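You operate a simulated robot arm through the tools that you are given. There is no shell and no other tool.

You are at the controls of a simulated two-armed robot. One attempt, no reset.

JOB
Drill a blind hole 2 mm deep in the clamped bracket, using the depth dial.
Fine: switch off and set the dial back to 10 at the end.

It is judged by the outcome, as a careful person would: the job done as asked, and still so three seconds after it is handed in. It fails if anything else is knocked over, pushed out of place, dropped, spilled or broken.

ROBOT AND FRAMES
Two 7-joint arms with fingered hands on one trunk that stands fixed in place. Base frame: the origin is at the foot of the trunk, x ahead of it, y to its left, z up. Lengths are in m, angles in rad, forces in N, time in s.
The left shoulder is at [0.072, 0.156, 1.409], the right one opposite. Each reaches about 0.848 m from its shoulder. Payload 4 kg a hand.
The tool frame of a hand sits at the grasp point between the pads (the TCP): z along the fingers, y along the line on which they close. The tips reach 0.03 m beyond it. The gripper opens to 0.104 m; its body begins 0.035 m behind the TCP. The gripper is a hand of 3 fingers: y runs from the thumb to the fingers, the wrist lies at [-0.015, -0.104, -0.178] in the tool frame.
Orientation is that of the tool frame in the base frame, as [roll, pitch, yaw] about the fixed x, y, z axes, in that order (R = Rz(yaw) Ry(pitch) Rx(roll)). With the fingers straight down and the wrist toward the robot, the tool's x, y and z point along [0, 1, 0], [1, 0, 0] and [0, 0, -1] of the base frame.

CONTROLS
- The arms move only by the tool servo_tool. It takes "left_motion", "right_motion" or both (then of equal length, played together; a hand with none holds still); each is a list of rows, each a list of 6 numbers: the shift along the base's x, y, z in m, then the turn, a rotation vector about the base's x, y, z in rad. In form: [[x, y, z, wx, wy, wz], ...]. A call has 1 to 20 rows; each row is the pose to reach, as a shift and turn from the pose commanded when the call began. A row lasts 0.2 s, in which the tool goes at most 0.05 m and 0.15 rad; a call with a longer step from one row to the next is refused whole. A pose out of reach is approached as far as the arm can. The call stops where the force on the tool passes 70 N (or 10 N more than at its start, if that is more) or the arm is blocked; 0.2 s more then pass. In this call time passes only in rows, and 0.2 s behind the last. It gives the time, the measured TCP pose, the force on the tool (base axes), the opening and the grip force at its end, in the units of the frame above (readings bear some noise), with the torque about the TCP (base axes, N m) and any sound that the robot's microphone picked up.
- Cameras (640 x 400 px; columns grow to the right, rows downward): "scene" is now at [0.1304, 0.0043, 1.6379]; the picture's right is [0.06, -1.00, 0.00], its down [-0.49, -0.03, -0.87] and it looks along [0.87, 0.05, -0.49] (base axes); focal length 215 px, centre (320, 200). "left" rides on the left gripper at [-0.064, -0.094, -0.117] in its tool frame; the picture's right is [-0.72, -0.33, 0.61], its down [0.64, -0.65, 0.40] and it looks along [0.27, 0.68, 0.68] (tool axes); focal length 238 px, centre (320, 200). "right" rides on the right gripper at [0.064, -0.094, -0.117] in its tool frame; the picture's right is [-0.72, 0.33, -0.61], its down [-0.64, -0.65, 0.40] and it looks along [-0.27, 0.68, 0.68] (tool axes); focal length 238 px, centre (320, 200). There is no depth. A picture from a camera that has moved, and an enlarged one, comes with that camera's place and axes in the base frame and with its lens. The place of the scene camera against the robot may be out by one fixed shift of up to 0.025 m in any direction.
- get_image(camera): a new picture of that camera. The clock stands still meanwhile.
- move_column(by): slides the trunk up (or, below 0, down) by that many m; the arms and the scene camera ride with it, the base frame stays. It gives what a move gives, with no picture.
- finger_targets(index, middle, thumb_bend, thumb_turn, hand): sets how far each is bent, from 0 (flat) to 100 (curled in); at 30 the hand is open as for a grip, at 70 the pads meet at the TCP. One left out holds its place. A second passes; each finger stops where it meets its share of the squeeze, and holds until it gets a number again. It is the only way to open and close the hand. It gives what a move gives, with no picture; readings hold the bend of each and the force on the fingers (four entries, about 0 where the hand has none), thumb and palm. thumb_turn goes from beside the hand (0) to across from the fingers (100), as for a grip.
- pan_tilt(pan, tilt): turns the head with the scene camera to pan (to the left, within 1.501 rad either way) and tilt (down, from -0.506 to 1.204), counted from straight ahead of the robot. It gives what a move gives.
- enlarge(camera, box): a new picture of the part [left, top, right, bottom] of that camera's present view, enlarged. The clock stands still meanwhile.
- hand_in(): hands the job in; it is judged then, once.

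Nothing tells you positions but the pictures and the camera data. Unless the task says otherwise, let go and move clear before handing in.

The tools are called as a command line: name --argument value ..., lists and objects as JSON in quotes. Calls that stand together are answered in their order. servo_tool: Moves the arms, as the interface text tells. Its arguments: {"type":"object","properties":{"left_motion":{"type":"array"},"right_motion":{"type":"array"}},"required":[]} The other tools are called the same way: move_column (by) moves the trunk up or down; finger_targets (index, middle, thumb_bend, thumb_turn, hand) moves the fingers one by one; pan_tilt (pan, tilt) turns the head that bears the scene camera; get_image (camera) takes a picture; enlarge (camera, box) takes an enlarged picture of a part of a camera's view; hand_in () hands the job in.

At the start:

```text
clock: 0.0
left_position: [0.3949, 0.2815, 1.5616]
left_tool_rot: [-3.141, -0.001, 1.57]
left_contact_force: [0.8, 0.2, -0.1]
left_torque: [0.01, -0.01, -0.01]
left_width: 0.1035
left_grasp_force: 0.1
left_shape: jaw
left_bend: [30.0, 30.0, 30.0, 98.0]
left_finger forces: [0.0, 0.1, 0.0, 0.1, 0.1, 0.1]
right_position: [0.4176, -0.146, 1.5375]
right_tool_rot: [-3.141, 0.001, 1.57]
right_contact_force: [-0.3, 0.2, 0.2]
right_torque: [0.0, 0.01, 0.01]
right_width: 0.1036
right_grasp_force: 0.2
right_shape: jaw
right_bend: [30.0, 30.0, 30.0, 98.0]
right_finger forces: [0.0, 0.0, 0.0, 0.0, 0.1, 0.0]
trunk travel left (down, up): [-0.825, 0.115]
head pan, tilt (commanded): [0.056, 0.511]
```

scene: 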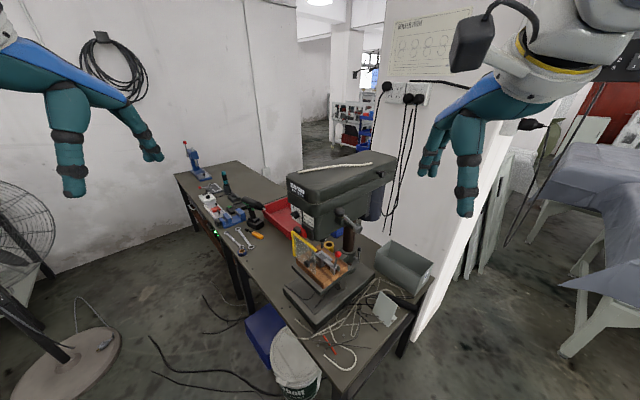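
right: 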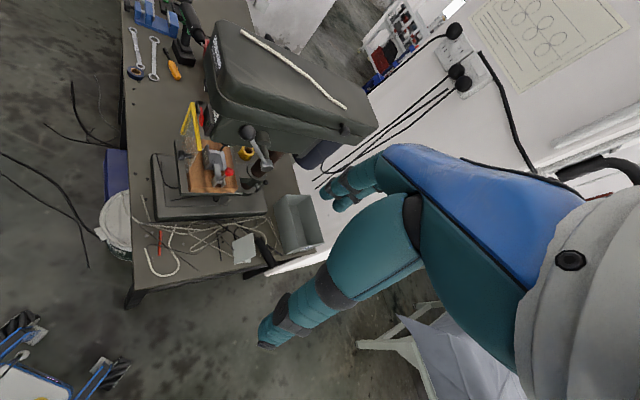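
left: 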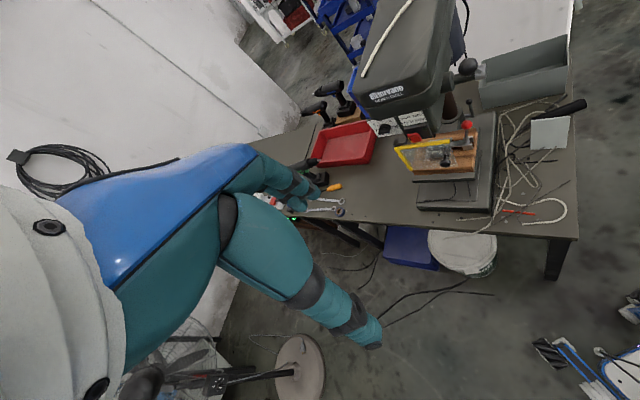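

I see a bench drill press on a table ahead, with a bracket clamped under it and a yellow guard. I'll enlarge views to find the switch, depth dial and feed handle.

enlarge --camera "scene" --box '[260, 140, 440, 340]'

enlarge --camera "right" --box '[140, 80, 320, 260]'

enlarge --camera "left" --box '[350, 60, 510, 220]'

```text
2.00 times, centred on (350, 240) of scene
camera zoom: at [0.1304, 0.0043, 1.6379], right [0.06, -1.0, 0.0], down [-0.49, -0.03, -0.87], along [0.87, 0.05, -0.49], focal length 429 px, centre (260, 120)
```

zoom: 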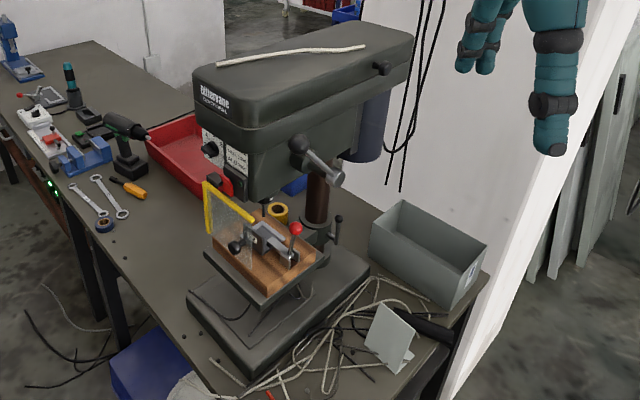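

```text
2.22 times, centred on (230, 170) of right
camera zoom: at [0.323, -0.0835, 1.6548], right [0.33, -0.72, 0.61], down [-0.65, -0.64, -0.4], along [0.68, -0.27, -0.68], focal length 530 px, centre (520, 267)
```

zoom: 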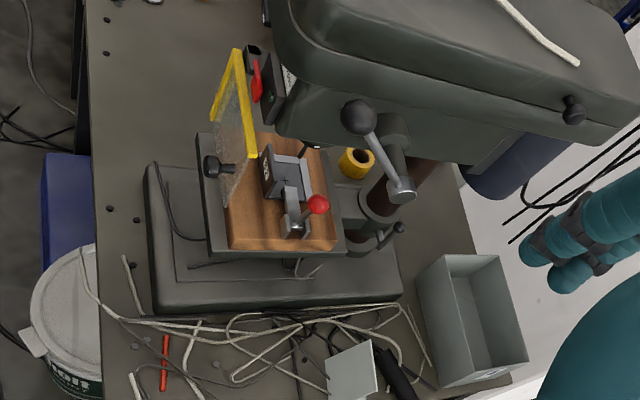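

```text
2.50 times, centred on (430, 140) of left
camera zoom: at [0.3019, 0.2183, 1.6784], right [-0.33, -0.72, -0.61], down [-0.65, 0.64, -0.4], along [0.68, 0.27, -0.68], focal length 596 px, centre (45, 350)
```

zoom: 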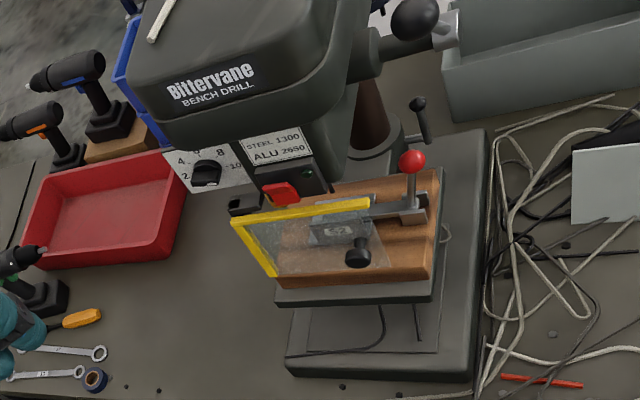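

The press faces left (its front with dial and switch points roughly to +y and a bit toward me), and the feed lever is on the side facing me. I'll enlarge further to read the dial, the switch and the lever.

enlarge --camera "left" --box '[385, 90, 445, 130]'

enlarge --camera "scene" --box '[285, 170, 385, 240]'

enlarge --camera "scene" --box '[285, 225, 365, 290]'

enlarge --camera "right" --box '[200, 110, 290, 170]'

enlarge --camera "right" --box '[170, 110, 260, 210]'

```text
10.00 times, centred on (415, 110) of left
camera zoom: at [0.3019, 0.2183, 1.6784], right [-0.33, -0.72, -0.61], down [-0.65, 0.64, -0.4], along [0.68, 0.27, -0.68], focal length 2384 px, centre (-630, 1100)
```

zoom: 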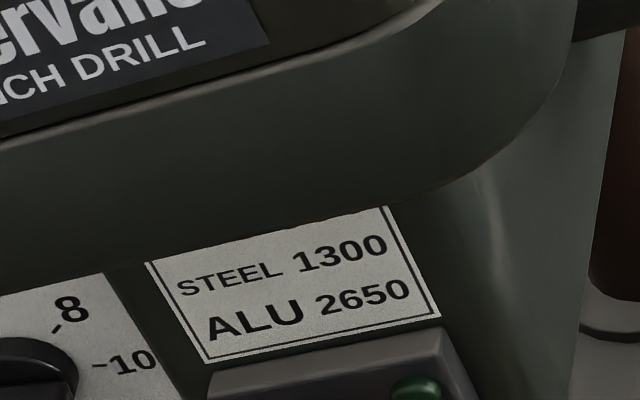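

```text
5.71 times, centred on (335, 205) of scene
camera zoom: at [0.1304, 0.0043, 1.6379], right [0.06, -1.0, 0.0], down [-0.49, -0.03, -0.87], along [0.87, 0.05, -0.49], focal length 1226 px, centre (234, 171)
```

zoom: 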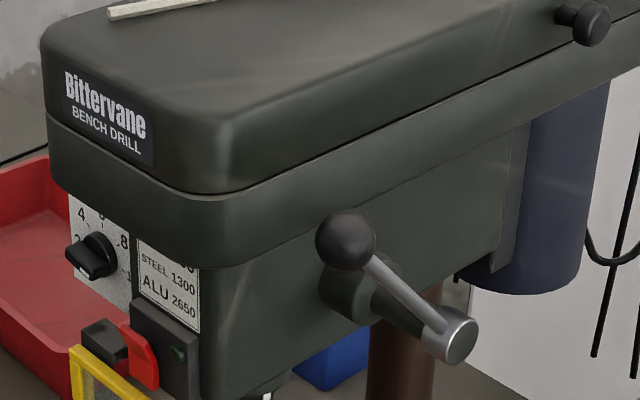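

```text
6.15 times, centred on (325, 258) of scene
camera zoom: at [0.1304, 0.0043, 1.6379], right [0.06, -1.0, 0.0], down [-0.49, -0.03, -0.87], along [0.87, 0.05, -0.49], focal length 1320 px, centre (289, -154)
```

zoom: 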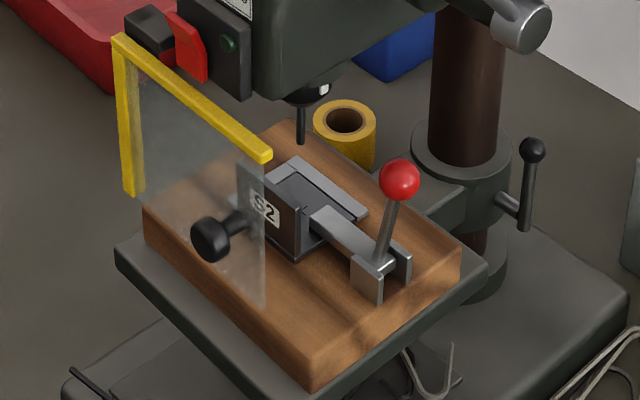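

```text
6.67 times, centred on (245, 140) of right
camera zoom: at [0.323, -0.0835, 1.6548], right [0.33, -0.72, 0.61], down [-0.65, -0.64, -0.4], along [0.68, -0.27, -0.68], focal length 1589 px, centre (820, 600)
```

zoom: 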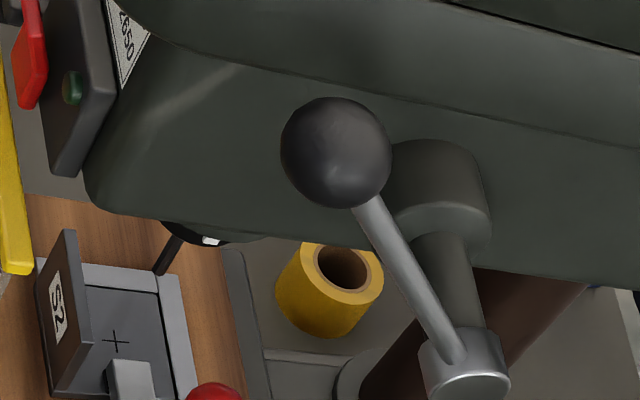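

```text
4.00 times, centred on (215, 160) of right
camera zoom: at [0.323, -0.0835, 1.6548], right [0.33, -0.72, 0.61], down [-0.65, -0.64, -0.4], along [0.68, -0.27, -0.68], focal length 953 px, centre (740, 360)
```

zoom: 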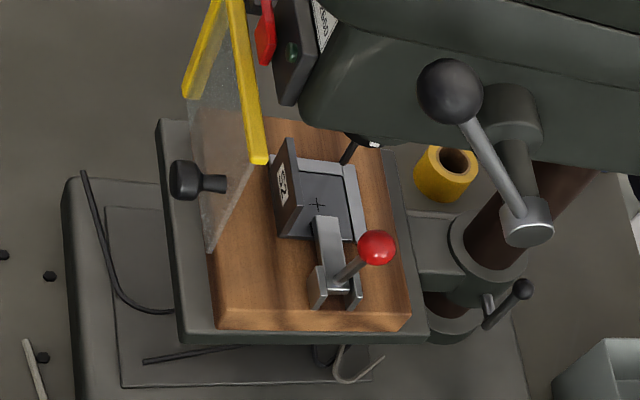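

The dial knob is on the front with marks 2–10, a red paddle switch with a green button beneath, and an arbor lever with a black ball. I'll look more closely at the dial and switch.

enlarge --camera "left" --box '[365, 100, 429, 140]'

enlarge --camera "scene" --box '[290, 200, 330, 240]'

enlarge --camera "left" --box '[390, 110, 470, 180]'

```text
10.00 times, centred on (397, 120) of left
camera zoom: at [0.3019, 0.2183, 1.6784], right [-0.33, -0.72, -0.61], down [-0.65, 0.64, -0.4], along [0.68, 0.27, -0.68], focal length 2384 px, centre (-450, 1000)
```

zoom: 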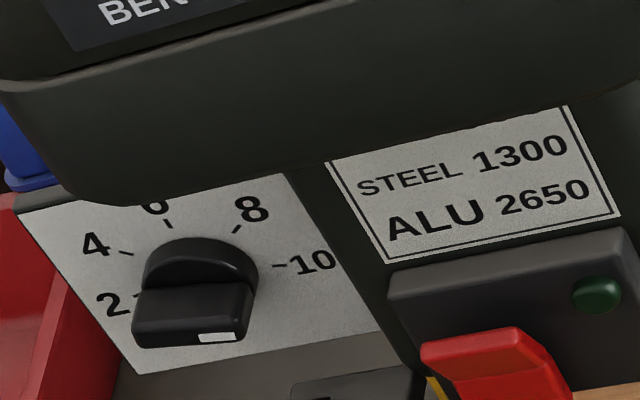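

```text
10.00 times, centred on (310, 220) of scene
camera zoom: at [0.1304, 0.0043, 1.6379], right [0.06, -1.0, 0.0], down [-0.49, -0.03, -0.87], along [0.87, 0.05, -0.49], focal length 2146 px, centre (420, 0)
```

zoom: 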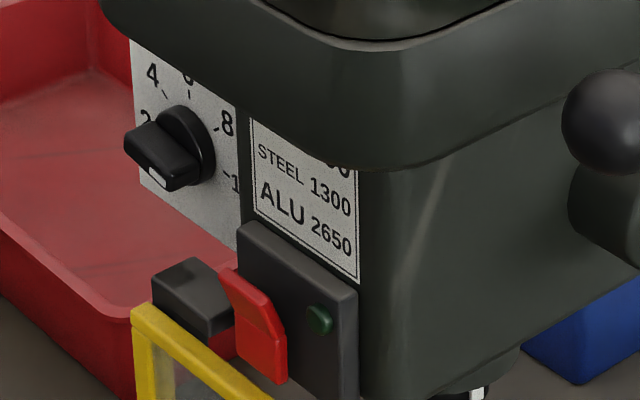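

```text
5.71 times, centred on (430, 145) of left
camera zoom: at [0.3019, 0.2183, 1.6784], right [-0.33, -0.72, -0.61], down [-0.65, 0.64, -0.4], along [0.68, 0.27, -0.68], focal length 1362 px, centre (-309, 514)
```

zoom: 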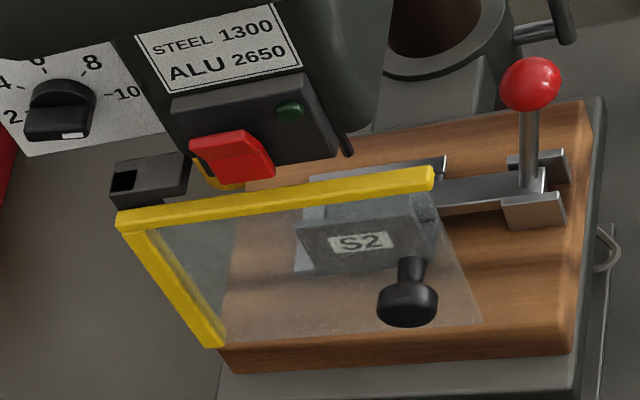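

The dial points right (10) with 2 on the left; the red paddle and green button sit below it, and the guard is hinged at the left with its knob on my side. I'll bring the left hand round to look at the front face with its camera, staying well clear.

servo_tool --left_motion '[[0.012, 0.006, -0.02, -0.13, 0, 0], [0.024, 0.013, -0.04, -0.26, 0, 0], [0.036, 0.02, -0.06, -0.39, 0, 0], [0.05, 0.027, -0.08, -0.52, 0, 0], [0.062, 0.034, -0.1, -0.65, 0, 0], [0.075, 0.04, -0.12, -0.78, 0, 0], [0.088, 0.047, -0.14, -0.91, 0, 0], [0.1, 0.054, -0.165, -1.04, 0, 0], [0.115, 0.06, -0.19, -1.17, 0, 0], [0.13, 0.067, -0.215, -1.3, 0, 0], [0.145, 0.074, -0.24, -1.43, 0, 0], [0.155, 0.08, -0.26, -1.57, 0, 0]]'

get_image --camera "left"

get_image --camera "scene"

```text
clock: 2.6
left_position: [0.5502, 0.3617, 1.3013]
left_tool_rot: [-0.654, 1.568, -2.223]
left_contact_force: [-0.2, 0.0, -0.8]
left_torque: [0.01, 0.01, 0.01]
left_width: 0.1034
left_grasp_force: 0.0
left_shape: jaw
left_bend: [30.0, 30.0, 30.0, 98.0]
left_finger forces: [0.0, 0.0, 0.0, 0.1, 0.0, 0.0]
right_position: [0.4171, -0.1461, 1.5373]
right_tool_rot: [-3.139, 0.0, 1.57]
right_contact_force: [0.1, -0.5, -0.6]
right_torque: [0.02, -0.01, 0.03]
right_width: 0.1035
right_grasp_force: 0.0
right_shape: jaw
right_bend: [30.0, 30.0, 30.0, 98.0]
right_finger forces: [0.1, 0.0, 0.1, 0.1, 0.1, 0.0]
trunk travel left (down, up): [-0.825, 0.115]
head pan, tilt (commanded): [0.056, 0.511]
```

```text
taken
camera left: at [0.4568, 0.4795, 1.3647], right [-0.32, -0.61, 0.72], down [-0.65, -0.41, -0.64], along [0.68, -0.68, -0.27], focal length 238 px, centre (320, 200)
```

left: 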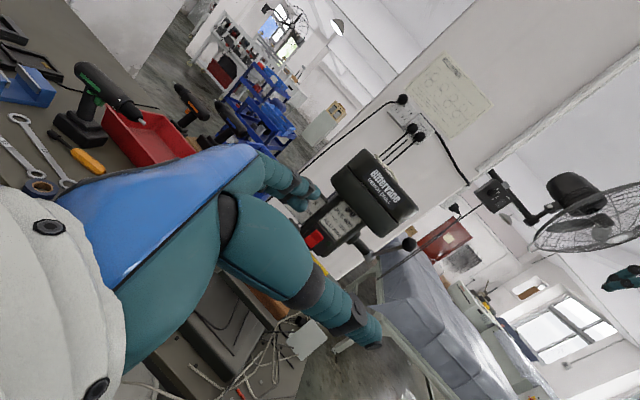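

```text
taken
camera scene: at [0.1322, 0.005, 1.6378], right [0.06, -1.0, 0.0], down [-0.49, -0.03, -0.87], along [0.87, 0.05, -0.49], focal length 215 px, centre (320, 200)
```

scene: 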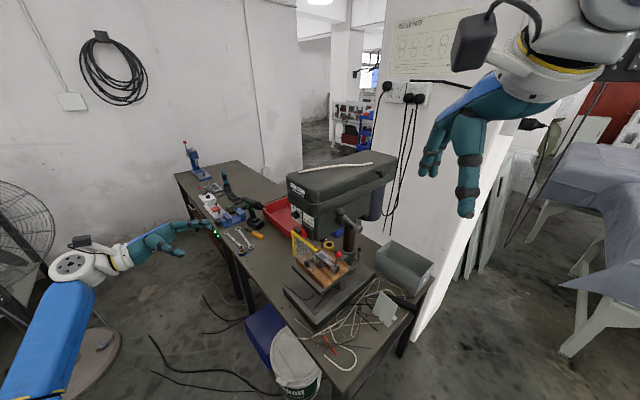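

The fingers hide the front panel; I'll lower the hand a bit so the panel shows above the fingers.

servo_tool --left_motion '[[0, 0.01, -0.04, 0, 0, 0], [0, 0.02, -0.08, 0, 0, 0], [0, 0.03, -0.12, 0, 0, 0]]'

enlarge --camera "left" --box '[290, 80, 470, 230]'

```text
clock: 3.4
left_position: [0.5481, 0.3921, 1.1794]
left_tool_rot: [-1.678, 1.569, 3.034]
left_contact_force: [-1.2, -0.8, -0.3]
left_torque: [-0.01, -0.01, 0.01]
left_width: 0.1037
left_grasp_force: 0.1
left_shape: jaw
left_bend: [30.0, 30.0, 30.0, 98.0]
left_finger forces: [0.0, 0.0, 0.0, 0.0, 0.0, 0.0]
right_position: [0.4178, -0.1449, 1.5372]
right_tool_rot: [-3.14, -0.001, 1.571]
right_contact_force: [0.9, 0.4, 0.4]
right_torque: [-0.01, -0.01, -0.04]
right_width: 0.1034
right_grasp_force: 0.1
right_shape: jaw
right_bend: [30.0, 30.0, 30.0, 98.0]
right_finger forces: [0.0, 0.0, 0.0, 0.0, 0.1, 0.0]
trunk travel left (down, up): [-0.825, 0.115]
head pan, tilt (commanded): [0.056, 0.511]
```

```text
2.67 times, centred on (380, 155) of left
camera zoom: at [0.4554, 0.5093, 1.2437], right [-0.33, -0.61, 0.72], down [-0.65, -0.4, -0.64], along [0.68, -0.68, -0.27], focal length 636 px, centre (160, 320)
```

zoom: 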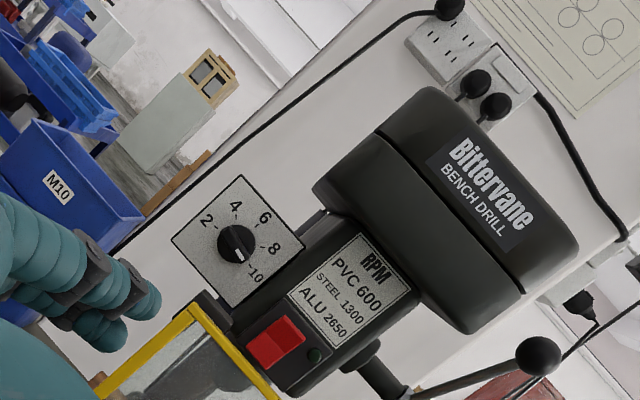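

Now the front is visible: the depth dial plate (2–10) on the left, the RPM plate, red paddle and green button. I'll enlarge the dial and the switch.

enlarge --camera "left" --box '[360, 120, 420, 180]'

enlarge --camera "left" --box '[310, 160, 420, 240]'

get_image --camera "left"

```text
6.67 times, centred on (390, 150) of left
camera zoom: at [0.4554, 0.5093, 1.2437], right [-0.33, -0.61, 0.72], down [-0.65, -0.4, -0.64], along [0.68, -0.68, -0.27], focal length 1589 px, centre (-147, 533)
```

zoom: 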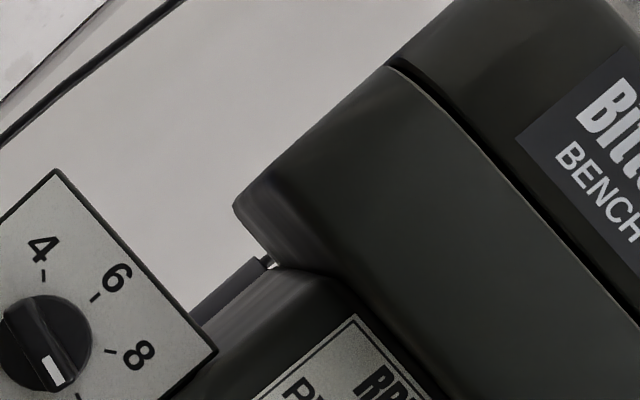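

```text
5.00 times, centred on (365, 200) of left
camera zoom: at [0.4554, 0.5093, 1.2437], right [-0.33, -0.61, 0.72], down [-0.65, -0.4, -0.64], along [0.68, -0.68, -0.27], focal length 1192 px, centre (95, 200)
```

zoom: 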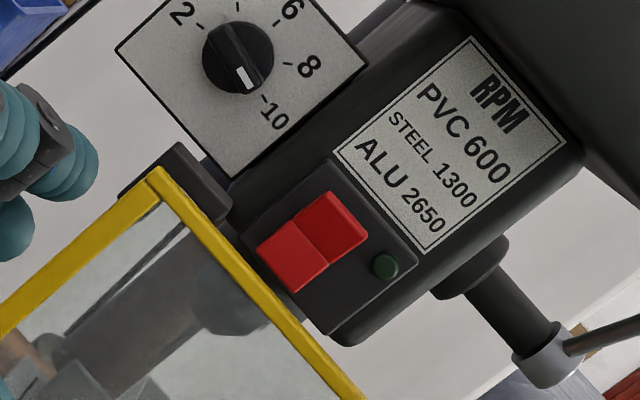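

```text
taken
camera left: at [0.4554, 0.5093, 1.2437], right [-0.33, -0.61, 0.72], down [-0.65, -0.4, -0.64], along [0.68, -0.68, -0.27], focal length 238 px, centre (320, 200)
```

left: 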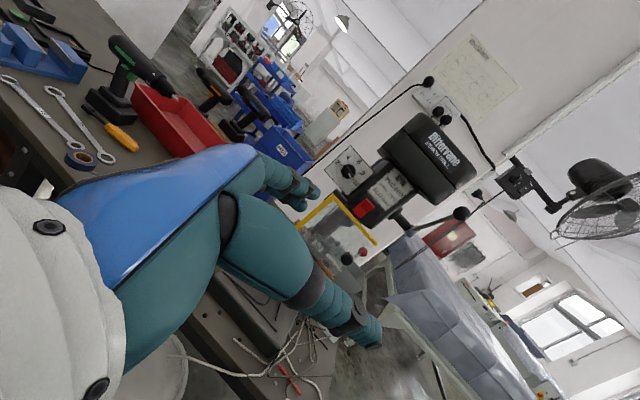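

The dial reads 10 (white mark toward 10). The red part looks like a two-faced rocker with a green lamp or button beside it; I'll zoom on it and on the lever.

enlarge --camera "left" --box '[335, 185, 385, 225]'

enlarge --camera "scene" --box '[295, 220, 325, 245]'

enlarge --camera "right" --box '[195, 100, 225, 140]'

enlarge --camera "left" --box '[310, 200, 410, 290]'

```text
10.00 times, centred on (360, 205) of left
camera zoom: at [0.4554, 0.5093, 1.2437], right [-0.33, -0.61, 0.72], down [-0.65, -0.4, -0.64], along [0.68, -0.68, -0.27], focal length 2384 px, centre (-80, 150)
```

zoom: 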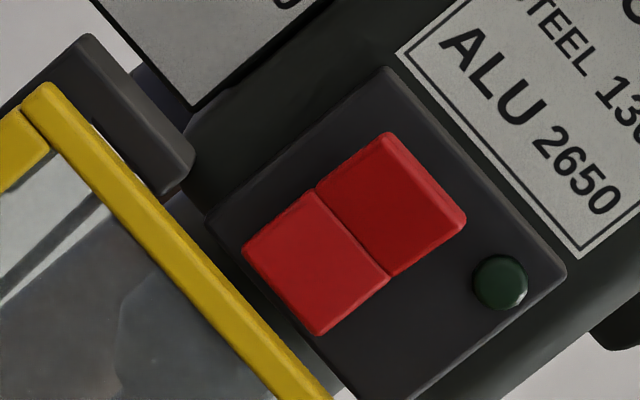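

```text
16.00 times, centred on (310, 232) of scene
camera zoom: at [0.1322, 0.0055, 1.6378], right [0.06, -1.0, 0.0], down [-0.49, -0.03, -0.87], along [0.87, 0.05, -0.49], focal length 3433 px, centre (480, -320)
```

zoom: 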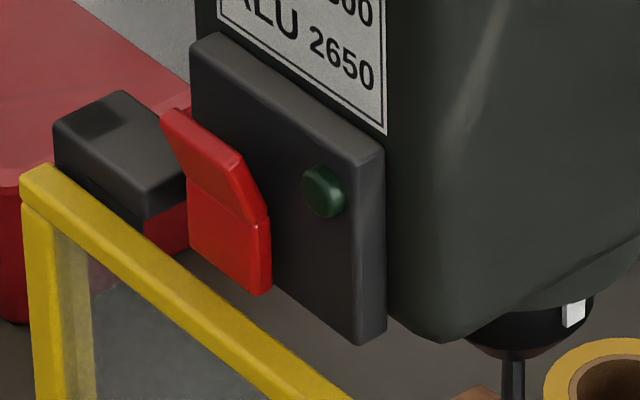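

```text
10.00 times, centred on (210, 120) of right
camera zoom: at [0.3232, -0.0822, 1.6548], right [0.33, -0.72, 0.61], down [-0.65, -0.64, -0.4], along [0.68, -0.27, -0.68], focal length 2384 px, centre (1420, 1000)
```

zoom: 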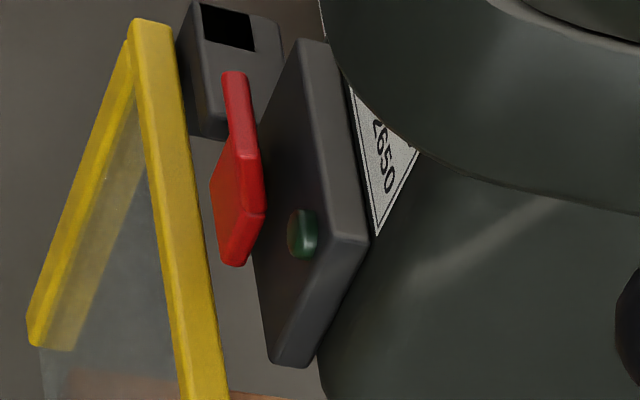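

```text
4.44 times, centred on (360, 245) of left
camera zoom: at [0.4554, 0.5093, 1.2437], right [-0.33, -0.61, 0.72], down [-0.65, -0.4, -0.64], along [0.68, -0.68, -0.27], focal length 1059 px, centre (142, 0)
```

zoom: 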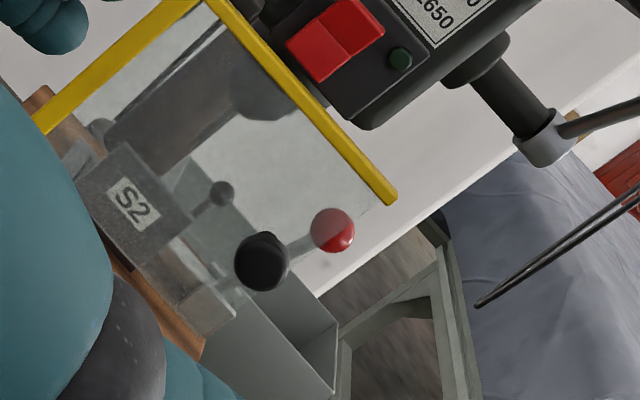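

The dial plate centre is about (0.834, 0.138, 1.190), facing (-0.7, 0.7, 0), with 10 about 15° below right and 2 about 15° below left (≈210° counterclockwise turn). I'll move the left hand in front of the dial at a standoff and narrow the fingers.

servo_tool --left_motion '[[0.02, -0.02, 0.002, 0, 0, 0.131], [0.05, -0.045, 0.004, 0, 0, 0.262], [0.08, -0.07, 0.006, 0, 0, 0.393], [0.11, -0.095, 0.008, 0, 0, 0.524], [0.14, -0.12, 0.01, 0, 0, 0.655], [0.165, -0.14, 0.012, 0, 0, 0.785]]'

finger_targets --hand "left" --index 55 --middle 55 --thumb_bend 55 --thumb_turn 100

get_image --camera "left"

get_image --camera "scene"

get_image --camera "right"

```text
clock: 4.8
left_position: [0.713, 0.2473, 1.1937]
left_tool_rot: [-0.981, 1.568, -1.764]
left_contact_force: [-0.3, 0.8, -0.1]
left_torque: [-0.01, 0.01, 0.02]
left_width: 0.1035
left_grasp_force: 0.0
left_shape: jaw
left_bend: [30.0, 30.0, 30.0, 98.0]
left_finger forces: [0.0, 0.0, 0.0, 0.0, 0.1, 0.0]
right_position: [0.4179, -0.1501, 1.5357]
right_tool_rot: [-3.14, -0.003, 1.571]
right_contact_force: [-0.1, 0.7, -0.6]
right_torque: [0.02, 0.03, -0.01]
right_width: 0.1037
right_grasp_force: 0.0
right_shape: jaw
right_bend: [30.0, 30.0, 30.0, 98.0]
right_finger forces: [0.0, 0.0, 0.0, 0.0, 0.1, 0.0]
trunk travel left (down, up): [-0.825, 0.115]
head pan, tilt (commanded): [0.056, 0.511]
```

```text
clock: 5.8
left_position: [0.7138, 0.2477, 1.1949]
left_tool_rot: [-2.681, 1.568, 2.817]
left_contact_force: [-0.6, -0.1, -0.9]
left_torque: [0.01, 0.02, -0.03]
left_width: 0.0394
left_grasp_force: 0.0
left_shape: fingers
left_bend: [55.0, 55.0, 55.0, 100.0]
left_finger forces: [0.0, 0.0, 0.1, 0.1, 0.0, 0.0]
right_position: [0.4176, -0.1482, 1.5368]
right_tool_rot: [3.141, -0.003, 1.57]
right_contact_force: [0.9, 0.5, -0.5]
right_torque: [-0.02, 0.02, 0.0]
right_width: 0.1037
right_grasp_force: 0.0
right_shape: jaw
right_bend: [30.0, 30.0, 30.0, 98.0]
right_finger forces: [0.1, 0.0, 0.0, 0.1, 0.1, 0.1]
trunk travel left (down, up): [-0.825, 0.115]
head pan, tilt (commanded): [0.056, 0.511]
```

```text
taken
camera left: at [0.5651, 0.2659, 1.2582], right [0.2, -0.67, 0.72], down [-0.18, -0.75, -0.64], along [0.96, 0.0, -0.27], focal length 238 px, centre (320, 200)
```

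left: 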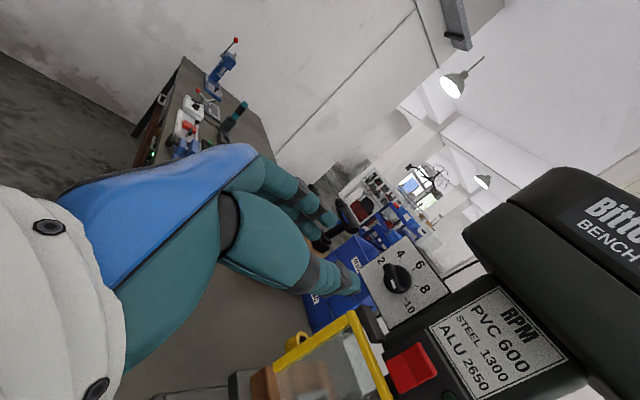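

```text
taken
camera scene: at [0.1315, 0.002, 1.6378], right [0.06, -1.0, 0.0], down [-0.49, -0.03, -0.87], along [0.87, 0.05, -0.49], focal length 215 px, centre (320, 200)
```

scene: 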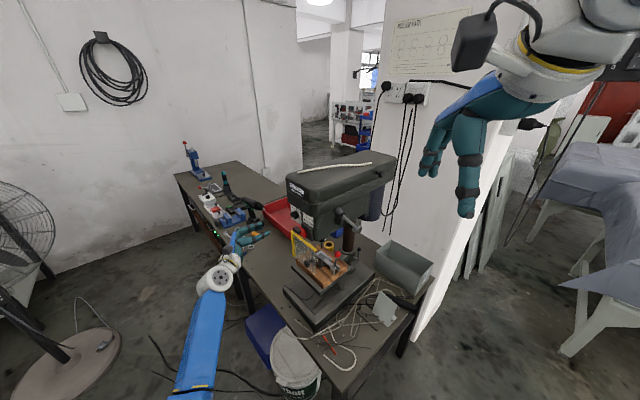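

```text
taken
camera right: at [0.322, -0.0857, 1.6549], right [0.33, -0.72, 0.61], down [-0.65, -0.64, -0.41], along [0.68, -0.27, -0.68], focal length 238 px, centre (320, 200)
```

right: 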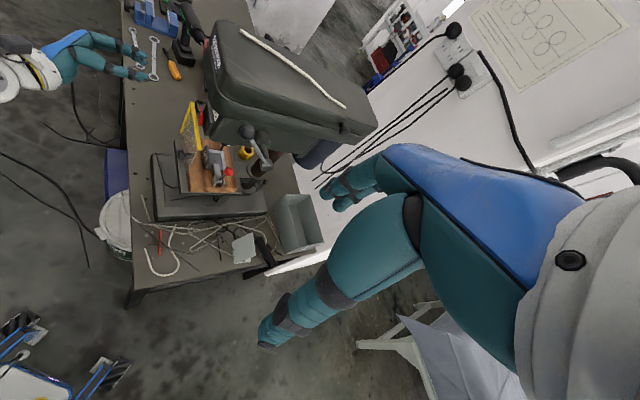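

The hand is in front of the dial at a standoff with a 39 mm opening. I'll zoom from here to refine the dial's position.

enlarge --camera "left" --box '[340, 220, 460, 320]'

enlarge --camera "scene" --box '[190, 190, 340, 310]'

enlarge --camera "left" --box '[220, 150, 460, 320]'

```text
4.00 times, centred on (400, 270) of left
camera zoom: at [0.5651, 0.2659, 1.2582], right [0.2, -0.67, 0.72], down [-0.18, -0.75, -0.64], along [0.96, 0.0, -0.27], focal length 953 px, centre (0, -80)
```

zoom: 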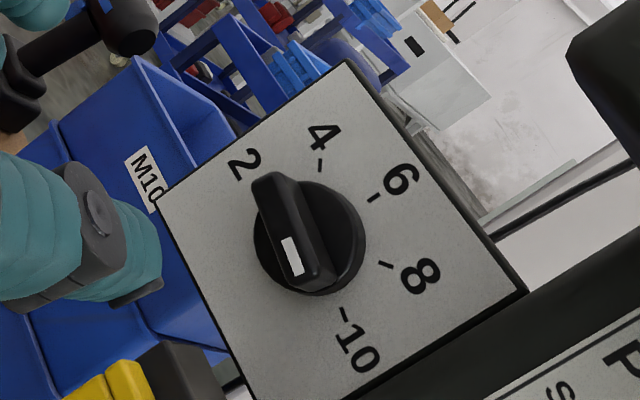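

```text
3.33 times, centred on (265, 250) of scene
camera zoom: at [0.1315, 0.002, 1.6378], right [0.06, -1.0, 0.0], down [-0.49, -0.03, -0.87], along [0.87, 0.05, -0.49], focal length 715 px, centre (503, 33)
```

zoom: 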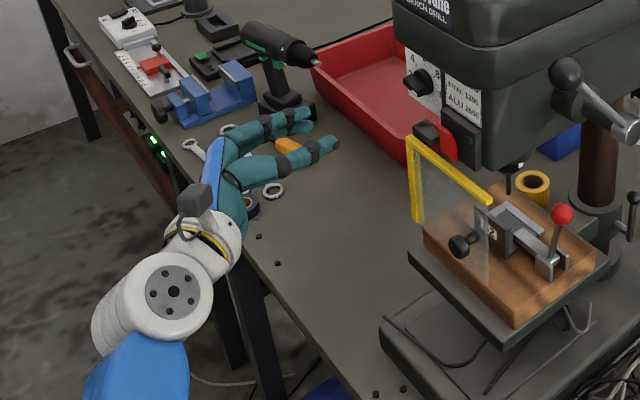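

```text
2.35 times, centred on (340, 235) of left
camera zoom: at [0.5651, 0.2659, 1.2582], right [0.2, -0.67, 0.72], down [-0.18, -0.75, -0.64], along [0.96, 0.0, -0.27], focal length 561 px, centre (273, 118)
```

zoom: 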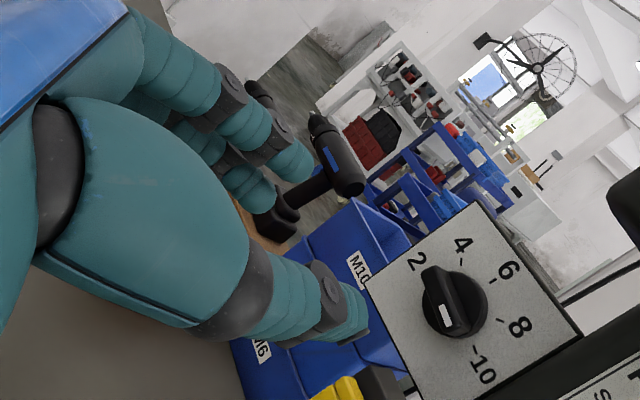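

I see the dial clearly; the hand is ready to roll. I'll roll the hand in free air to the starting grip angle (closing axis perpendicular to the bar at 10), checking that the arm reaches it.

servo_tool --left_motion '[[0, 0, 0, 0.1, -0.1, 0], [0, 0, 0, 0.2, -0.2, 0], [0, 0, 0, 0.3, -0.3, 0], [0, 0, 0, 0.4, -0.4, 0], [0, 0, 0, 0.5, -0.5, 0], [0, 0, 0, 0.6, -0.6, 0], [0, 0, 0, 0.7, -0.7, 0], [0, 0, 0, 0.8, -0.8, 0], [0, 0, 0, 0.9, -0.9, 0], [0, 0, 0, 1.0, -1.0, 0], [0, 0, 0, 1.1, -1.1, 0], [0, 0, 0, 1.2, -1.2, 0], [0, 0, 0, 1.296, -1.296, 0]]'

get_image --camera "scene"

get_image --camera "left"

```text
clock: 8.6
left_position: [0.714, 0.2496, 1.1936]
left_tool_rot: [1.572, -0.263, 0.784]
left_contact_force: [0.4, 0.2, 1.0]
left_torque: [0.01, -0.03, 0.02]
left_width: 0.0391
left_grasp_force: 0.0
left_shape: fingers
left_bend: [55.0, 55.0, 55.0, 100.0]
left_finger forces: [0.1, 0.0, 0.0, 0.0, 0.0, 0.1]
right_position: [0.418, -0.1485, 1.5375]
right_tool_rot: [-3.14, -0.002, 1.572]
right_contact_force: [-0.6, 0.4, -0.1]
right_torque: [-0.02, 0.0, 0.01]
right_width: 0.1033
right_grasp_force: 0.1
right_shape: jaw
right_bend: [30.0, 30.0, 30.0, 98.0]
right_finger forces: [0.1, 0.0, 0.0, 0.0, 0.0, 0.0]
trunk travel left (down, up): [-0.825, 0.115]
head pan, tilt (commanded): [0.056, 0.511]
```

```text
taken
camera scene: at [0.1332, 0.0028, 1.6376], right [0.06, -1.0, 0.0], down [-0.49, -0.03, -0.87], along [0.87, 0.05, -0.49], focal length 215 px, centre (320, 200)
```

scene: 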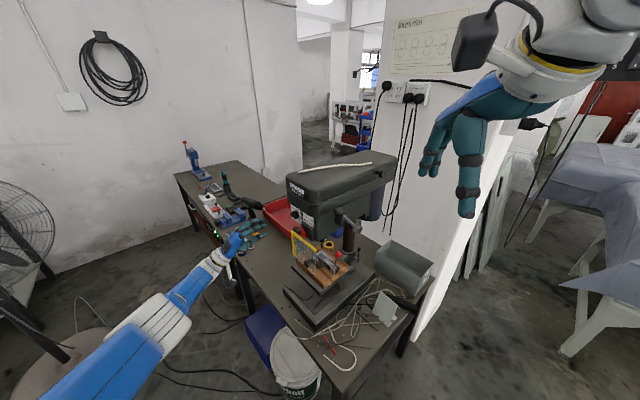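

```text
taken
camera left: at [0.6058, 0.3068, 1.0853], right [0.0, -0.86, -0.5], down [0.84, 0.27, -0.46], along [0.54, -0.42, 0.73], focal length 238 px, centre (320, 200)
```

left: 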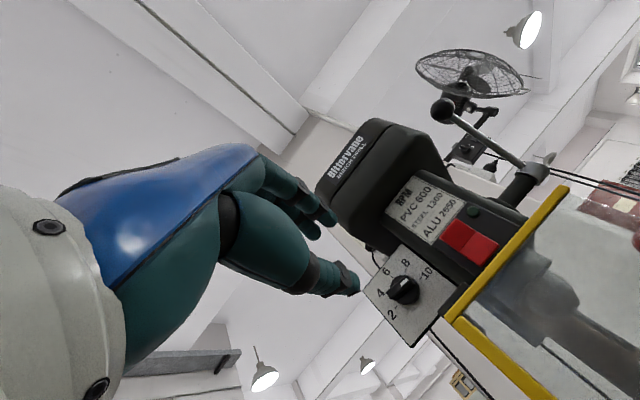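

The start orientation is reached without trouble. Before gripping, I'll test the other end of the stroke in free air (roll counterclockwise all the way to the "2" end).

servo_tool --left_motion '[[0, 0, 0, -0.1, 0.1, 0], [0, 0, 0, -0.2, 0.2, 0], [0, 0, 0, -0.3, 0.3, 0], [0, 0, 0, -0.4, 0.4, 0], [0, 0, 0, -0.5, 0.5, 0], [0, 0, 0, -0.6, 0.6, 0], [0, 0, 0, -0.7, 0.7, 0], [0, 0, 0, -0.8, 0.8, 0], [0, 0, 0, -0.9, 0.9, 0], [0, 0, 0, -1.0, 1.0, 0], [0, 0, 0, -1.1, 1.1, 0], [0, 0, 0, -1.2, 1.2, 0], [0, 0, 0, -1.296, 1.296, 0]]'

servo_tool --left_motion '[[0, 0, 0, -0.1, 0.1, 0], [0, 0, 0, -0.2, 0.2, 0], [0, 0, 0, -0.3, 0.3, 0], [0, 0, 0, -0.4, 0.4, 0], [0, 0, 0, -0.5, 0.5, 0], [0, 0, 0, -0.6, 0.6, 0], [0, 0, 0, -0.7, 0.7, 0], [0, 0, 0, -0.8, 0.8, 0], [0, 0, 0, -0.9, 0.9, 0], [0, 0, 0, -1.0, 1.0, 0], [0, 0, 0, -1.1, 1.1, 0], [0, 0, 0, -1.2, 1.2, 0], [0, 0, 0, -1.296, 1.296, 0]]'

get_image --camera "scene"

get_image --camera "left"

```text
clock: 11.4
left_position: [0.7139, 0.2495, 1.1941]
left_tool_rot: [-2.631, 1.568, 2.867]
left_contact_force: [-0.7, 0.3, -0.6]
left_torque: [0.01, 0.01, 0.02]
left_width: 0.0395
left_grasp_force: 0.2
left_shape: fingers
left_bend: [55.0, 55.0, 55.0, 100.0]
left_finger forces: [0.0, 0.0, 0.0, 0.0, 0.1, 0.0]
right_position: [0.4158, -0.1481, 1.5378]
right_tool_rot: [-3.141, -0.001, 1.572]
right_contact_force: [-0.3, 0.0, 0.7]
right_torque: [0.02, -0.02, -0.01]
right_width: 0.1035
right_grasp_force: 0.1
right_shape: jaw
right_bend: [30.0, 30.0, 30.0, 98.0]
right_finger forces: [0.0, 0.1, 0.0, 0.0, 0.0, 0.1]
trunk travel left (down, up): [-0.825, 0.115]
head pan, tilt (commanded): [0.056, 0.511]
```

```text
clock: 14.2
left_position: [0.7137, 0.2505, 1.194]
left_tool_rot: [-1.572, -0.266, -2.358]
left_contact_force: [-0.3, 0.0, 0.3]
left_torque: [0.01, -0.02, -0.03]
left_width: 0.0392
left_grasp_force: 0.0
left_shape: fingers
left_bend: [55.0, 55.0, 55.0, 100.0]
left_finger forces: [0.0, 0.0, 0.1, 0.0, 0.1, 0.1]
right_position: [0.4166, -0.1471, 1.5368]
right_tool_rot: [-3.14, -0.002, 1.57]
right_contact_force: [0.0, -0.3, 0.0]
right_torque: [0.03, 0.03, 0.02]
right_width: 0.1037
right_grasp_force: 0.0
right_shape: jaw
right_bend: [30.0, 30.0, 30.0, 98.0]
right_finger forces: [0.0, 0.1, 0.1, 0.0, 0.0, 0.0]
trunk travel left (down, up): [-0.825, 0.115]
head pan, tilt (commanded): [0.056, 0.511]
```

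```text
taken
camera scene: at [0.1326, 0.0035, 1.6377], right [0.06, -1.0, 0.0], down [-0.49, -0.03, -0.87], along [0.87, 0.05, -0.49], focal length 215 px, centre (320, 200)
```

scene: 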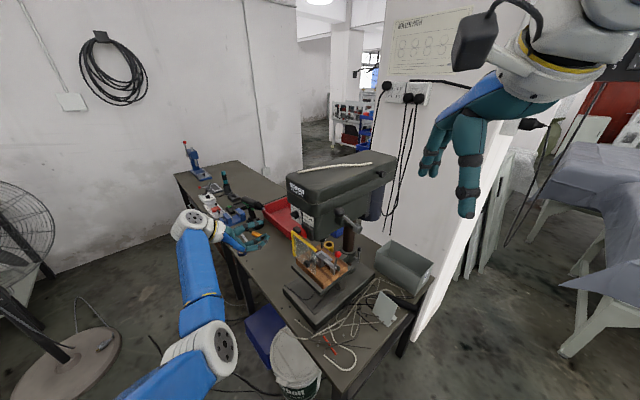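

```text
taken
camera left: at [0.6935, 0.3948, 1.2673], right [0.99, 0.12, 0.12], down [-0.03, -0.6, 0.8], along [0.17, -0.79, -0.59], focal length 238 px, centre (320, 200)
```

left: 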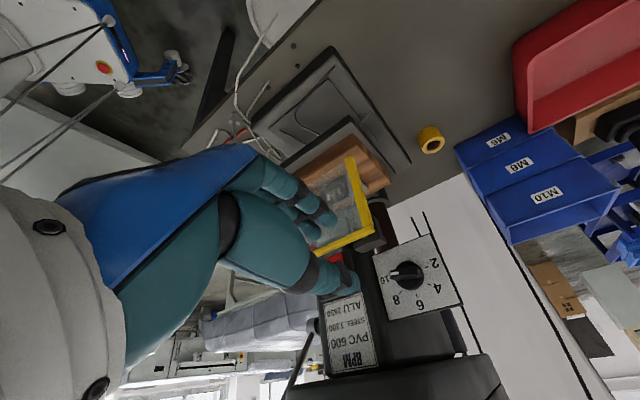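

Both ends are reachable, so one stroke can turn the dial the full way. I'll zoom here once more to fix the dial centre precisely.

enlarge --camera "left" --box '[365, 234, 465, 324]'

enlarge --camera "left" --box '[230, 150, 430, 310]'

```text
4.44 times, centred on (415, 279) of left
camera zoom: at [0.6935, 0.3948, 1.2673], right [0.99, 0.12, 0.12], down [-0.03, -0.6, 0.8], along [0.17, -0.79, -0.59], focal length 1059 px, centre (-102, -151)
```

zoom: 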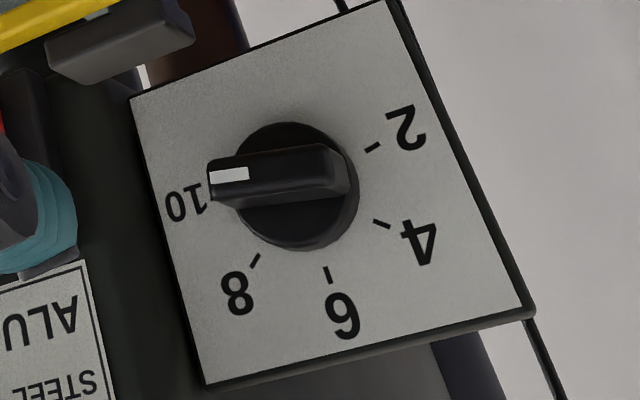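

```text
2.50 times, centred on (330, 230) of left
camera zoom: at [0.6935, 0.3948, 1.2673], right [0.99, 0.12, 0.12], down [-0.03, -0.6, 0.8], along [0.17, -0.79, -0.59], focal length 596 px, centre (295, 125)
```

zoom: 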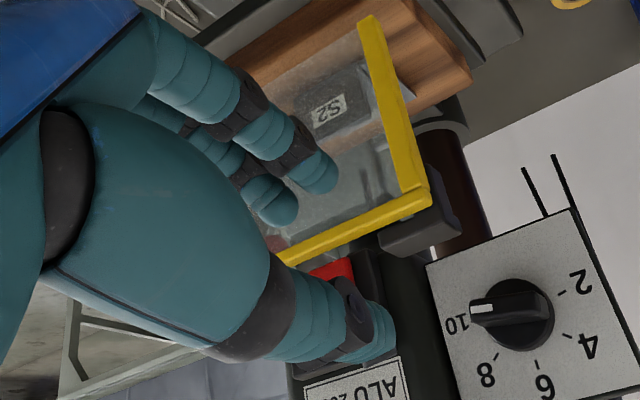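

Combining four views, I take the dial plate centre as (0.836, 0.136, 1.189), with the knob about 21 mm proud. I'll roll back to the starting angle and line up on the dial axis at a 12 cm standoff.

servo_tool --left_motion '[[0, 0, 0, 0.1, -0.1, 0], [0, 0, 0, 0.2, -0.2, 0], [0, 0, 0, 0.3, -0.3, 0], [0, 0, 0, 0.4, -0.4, 0], [0, 0, 0, 0.5, -0.5, 0], [0, 0, 0, 0.6, -0.6, 0], [0, 0, 0, 0.7, -0.7, 0], [0, 0, 0, 0.8, -0.8, 0], [0, 0, 0, 0.9, -0.9, 0], [0, 0, 0, 1.0, -1.0, 0], [0, 0, 0, 1.1, -1.1, 0], [0, 0, 0, 1.2, -1.2, 0], [0, 0, 0, 1.296, -1.296, 0]]'

servo_tool --left_motion '[[0, 0, 0, 0.1, -0.1, 0], [0, 0, 0, 0.2, -0.2, 0], [0, 0, 0, 0.3, -0.3, 0], [0, 0, 0, 0.4, -0.4, 0], [0, 0, 0, 0.5, -0.5, 0], [0, 0, 0, 0.6, -0.6, 0], [0, 0, 0, 0.7, -0.7, 0], [0, 0, 0, 0.8, -0.8, 0], [0, 0, 0, 0.9, -0.9, 0], [0.01, -0.01, 0, 1.0, -1.0, 0], [0.02, -0.02, -0.002, 1.1, -1.1, 0], [0.03, -0.025, -0.004, 1.2, -1.2, 0], [0.037, -0.029, -0.005, 1.296, -1.296, 0]]'

get_image --camera "left"

enlarge --camera "scene" --box '[200, 180, 350, 300]'

```text
clock: 17.0
left_position: [0.7139, 0.2511, 1.1946]
left_tool_rot: [2.934, 1.57, 2.15]
left_contact_force: [-1.1, -0.8, -0.4]
left_torque: [0.01, 0.02, 0.01]
left_width: 0.0395
left_grasp_force: 0.2
left_shape: fingers
left_bend: [55.0, 55.0, 55.0, 100.0]
left_finger forces: [0.1, 0.0, 0.0, 0.0, 0.0, 0.0]
right_position: [0.4164, -0.1468, 1.5372]
right_tool_rot: [3.141, -0.001, 1.57]
right_contact_force: [0.9, 0.1, 0.0]
right_torque: [-0.02, -0.03, 0.02]
right_width: 0.1035
right_grasp_force: 0.0
right_shape: jaw
right_bend: [30.0, 30.0, 30.0, 98.0]
right_finger forces: [0.0, 0.0, 0.0, 0.0, 0.0, 0.0]
trunk travel left (down, up): [-0.825, 0.115]
head pan, tilt (commanded): [0.056, 0.511]
```

```text
clock: 19.8
left_position: [0.723, 0.2126, 1.2133]
left_tool_rot: [1.569, -0.263, 0.784]
left_contact_force: [0.8, -0.6, 0.0]
left_torque: [0.02, 0.01, -0.02]
left_width: 0.0393
left_grasp_force: 0.0
left_shape: fingers
left_bend: [55.0, 55.0, 55.0, 100.0]
left_finger forces: [0.1, 0.0, 0.1, 0.0, 0.1, 0.1]
left hand out of reach, approached as far as the arm can: row 12, 13
right_position: [0.4138, -0.1464, 1.5379]
right_tool_rot: [3.141, -0.003, 1.571]
right_contact_force: [-0.1, -0.4, 0.0]
right_torque: [0.0, -0.01, 0.01]
right_width: 0.1036
right_grasp_force: 0.0
right_shape: jaw
right_bend: [30.0, 30.0, 30.0, 98.0]
right_finger forces: [0.0, 0.1, 0.1, 0.0, 0.1, 0.0]
trunk travel left (down, up): [-0.825, 0.115]
head pan, tilt (commanded): [0.056, 0.511]
```

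```text
taken
camera left: at [0.6147, 0.269, 1.1051], right [0.0, -0.87, -0.5], down [0.84, 0.27, -0.46], along [0.54, -0.42, 0.73], focal length 238 px, centre (320, 200)
```

left: 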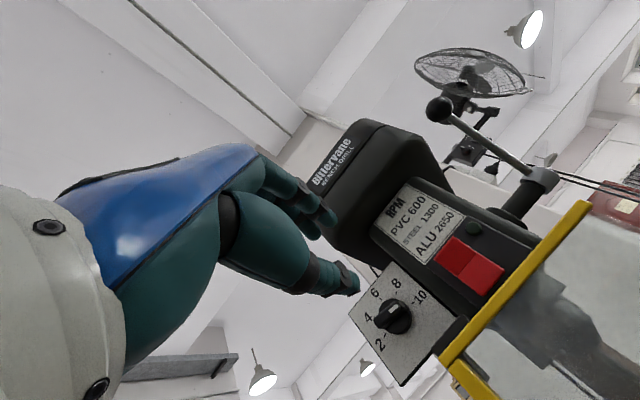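

```text
3.33 times, centred on (275, 240) of scene
camera zoom: at [0.1304, 0.0036, 1.638], right [0.06, -1.0, 0.0], down [-0.49, -0.03, -0.87], along [0.87, 0.05, -0.49], focal length 715 px, centre (470, 67)
```

zoom: 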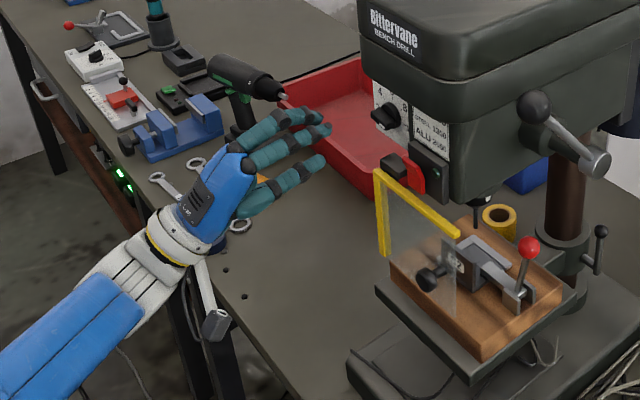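

At that roll angle the wrist is too far out for the arm (wrist limit ~0.64 m from the shoulder). Instead I'll keep the hand in the comfortable pose and push the knob's bar round with one fingertip; first roll back and set the fingers for pointing.

servo_tool --left_motion '[[-0.01, 0.01, 0, -0.1, 0.1, 0], [-0.02, 0.015, 0, -0.2, 0.2, 0], [-0.03, 0.02, 0, -0.3, 0.3, 0], [-0.04, 0.03, 0, -0.4, 0.4, 0], [-0.05, 0.035, 0, -0.5, 0.5, 0], [-0.06, 0.04, 0, -0.6, 0.6, 0], [-0.07, 0.04, 0, -0.7, 0.7, 0], [-0.08, 0.04, 0, -0.8, 0.8, 0], [-0.08, 0.04, 0, -0.9, 0.9, 0], [-0.08, 0.04, 0, -1.0, 1.0, 0], [-0.08, 0.04, 0, -1.1, 1.1, 0], [-0.08, 0.04, 0, -1.2, 1.2, 0], [-0.08, 0.04, 0, -1.296, 1.296, 0]]'

servo_tool --left_motion '[[0, 0, 0, 0, 0, 0.13], [0, 0, 0, 0, 0, 0.26]]'

finger_targets --hand "left" --index 50 --middle 100 --thumb_bend 30 --thumb_turn 0

get_image --camera "left"

enlarge --camera "scene" --box '[200, 180, 350, 300]'

```text
clock: 22.6
left_position: [0.6434, 0.251, 1.2127]
left_tool_rot: [-2.714, 1.566, 2.785]
left_contact_force: [0.2, 0.0, -0.2]
left_torque: [0.01, 0.02, -0.03]
left_width: 0.0393
left_grasp_force: 0.1
left_shape: fingers
left_bend: [55.0, 55.0, 55.0, 100.0]
left_finger forces: [0.0, 0.0, 0.0, 0.0, 0.0, 0.0]
right_position: [0.4151, -0.1493, 1.5378]
right_tool_rot: [-3.139, -0.001, 1.571]
right_contact_force: [-0.2, 0.2, -0.1]
right_torque: [0.02, 0.01, -0.03]
right_width: 0.1035
right_grasp_force: 0.0
right_shape: jaw
right_bend: [30.0, 30.0, 30.0, 98.0]
right_finger forces: [0.0, 0.0, 0.1, 0.0, 0.0, 0.0]
trunk travel left (down, up): [-0.825, 0.115]
head pan, tilt (commanded): [0.056, 0.511]
```

```text
clock: 23.2
left_position: [0.6406, 0.2571, 1.2118]
left_tool_rot: [2.304, 1.541, 1.788]
left_contact_force: [-0.1, 0.3, 0.4]
left_torque: [0.04, -0.02, 0.01]
left_width: 0.0393
left_grasp_force: 0.1
left_shape: fingers
left_bend: [55.0, 55.0, 55.0, 100.0]
left_finger forces: [0.0, 0.0, 0.0, 0.0, 0.0, 0.1]
right_position: [0.416, -0.1521, 1.5366]
right_tool_rot: [-3.141, -0.005, 1.568]
right_contact_force: [0.0, -0.7, -1.0]
right_torque: [0.04, 0.0, 0.0]
right_width: 0.1037
right_grasp_force: 0.1
right_shape: jaw
right_bend: [30.0, 30.0, 30.0, 98.0]
right_finger forces: [0.0, 0.0, 0.1, 0.1, 0.1, 0.0]
trunk travel left (down, up): [-0.825, 0.115]
head pan, tilt (commanded): [0.056, 0.511]
```

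```text
clock: 24.2
left_position: [0.6414, 0.257, 1.2128]
left_tool_rot: [2.222, 1.542, 1.702]
left_contact_force: [-0.1, 0.2, 0.2]
left_torque: [0.01, 0.02, 0.0]
left_width: 0.1317
left_grasp_force: 0.1
left_shape: fingers
left_bend: [50.0, 100.0, 30.0, 0.0]
left_finger forces: [0.1, 0.0, 0.0, 0.0, 0.1, 0.1]
right_position: [0.4163, -0.1506, 1.5367]
right_tool_rot: [-3.14, -0.003, 1.572]
right_contact_force: [0.4, -0.4, 0.1]
right_torque: [0.0, -0.02, 0.02]
right_width: 0.1037
right_grasp_force: 0.0
right_shape: jaw
right_bend: [30.0, 30.0, 30.0, 98.0]
right_finger forces: [0.0, 0.0, 0.1, 0.0, 0.0, 0.0]
trunk travel left (down, up): [-0.825, 0.115]
head pan, tilt (commanded): [0.056, 0.511]
```

```text
taken
camera left: at [0.4953, 0.2326, 1.2766], right [0.37, -0.61, 0.7], down [0.02, -0.75, -0.66], along [0.93, 0.26, -0.26], focal length 238 px, centre (320, 200)
```

left: 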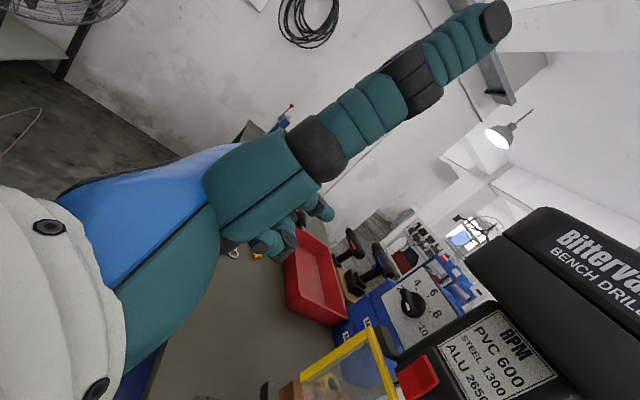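

```text
3.33 times, centred on (275, 240) of scene
camera zoom: at [0.1312, 0.0002, 1.6379], right [0.06, -1.0, 0.0], down [-0.49, -0.03, -0.87], along [0.87, 0.05, -0.49], focal length 715 px, centre (470, 67)
```

zoom: 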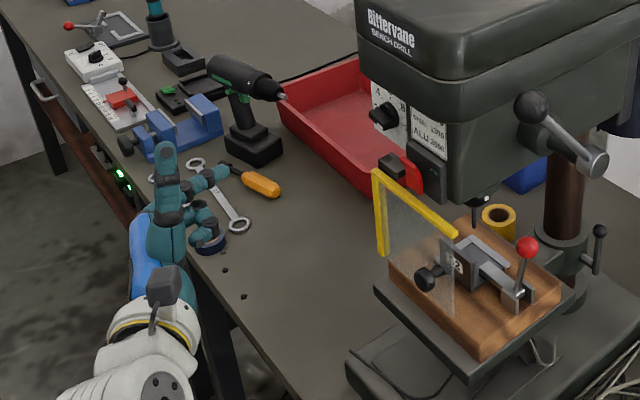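

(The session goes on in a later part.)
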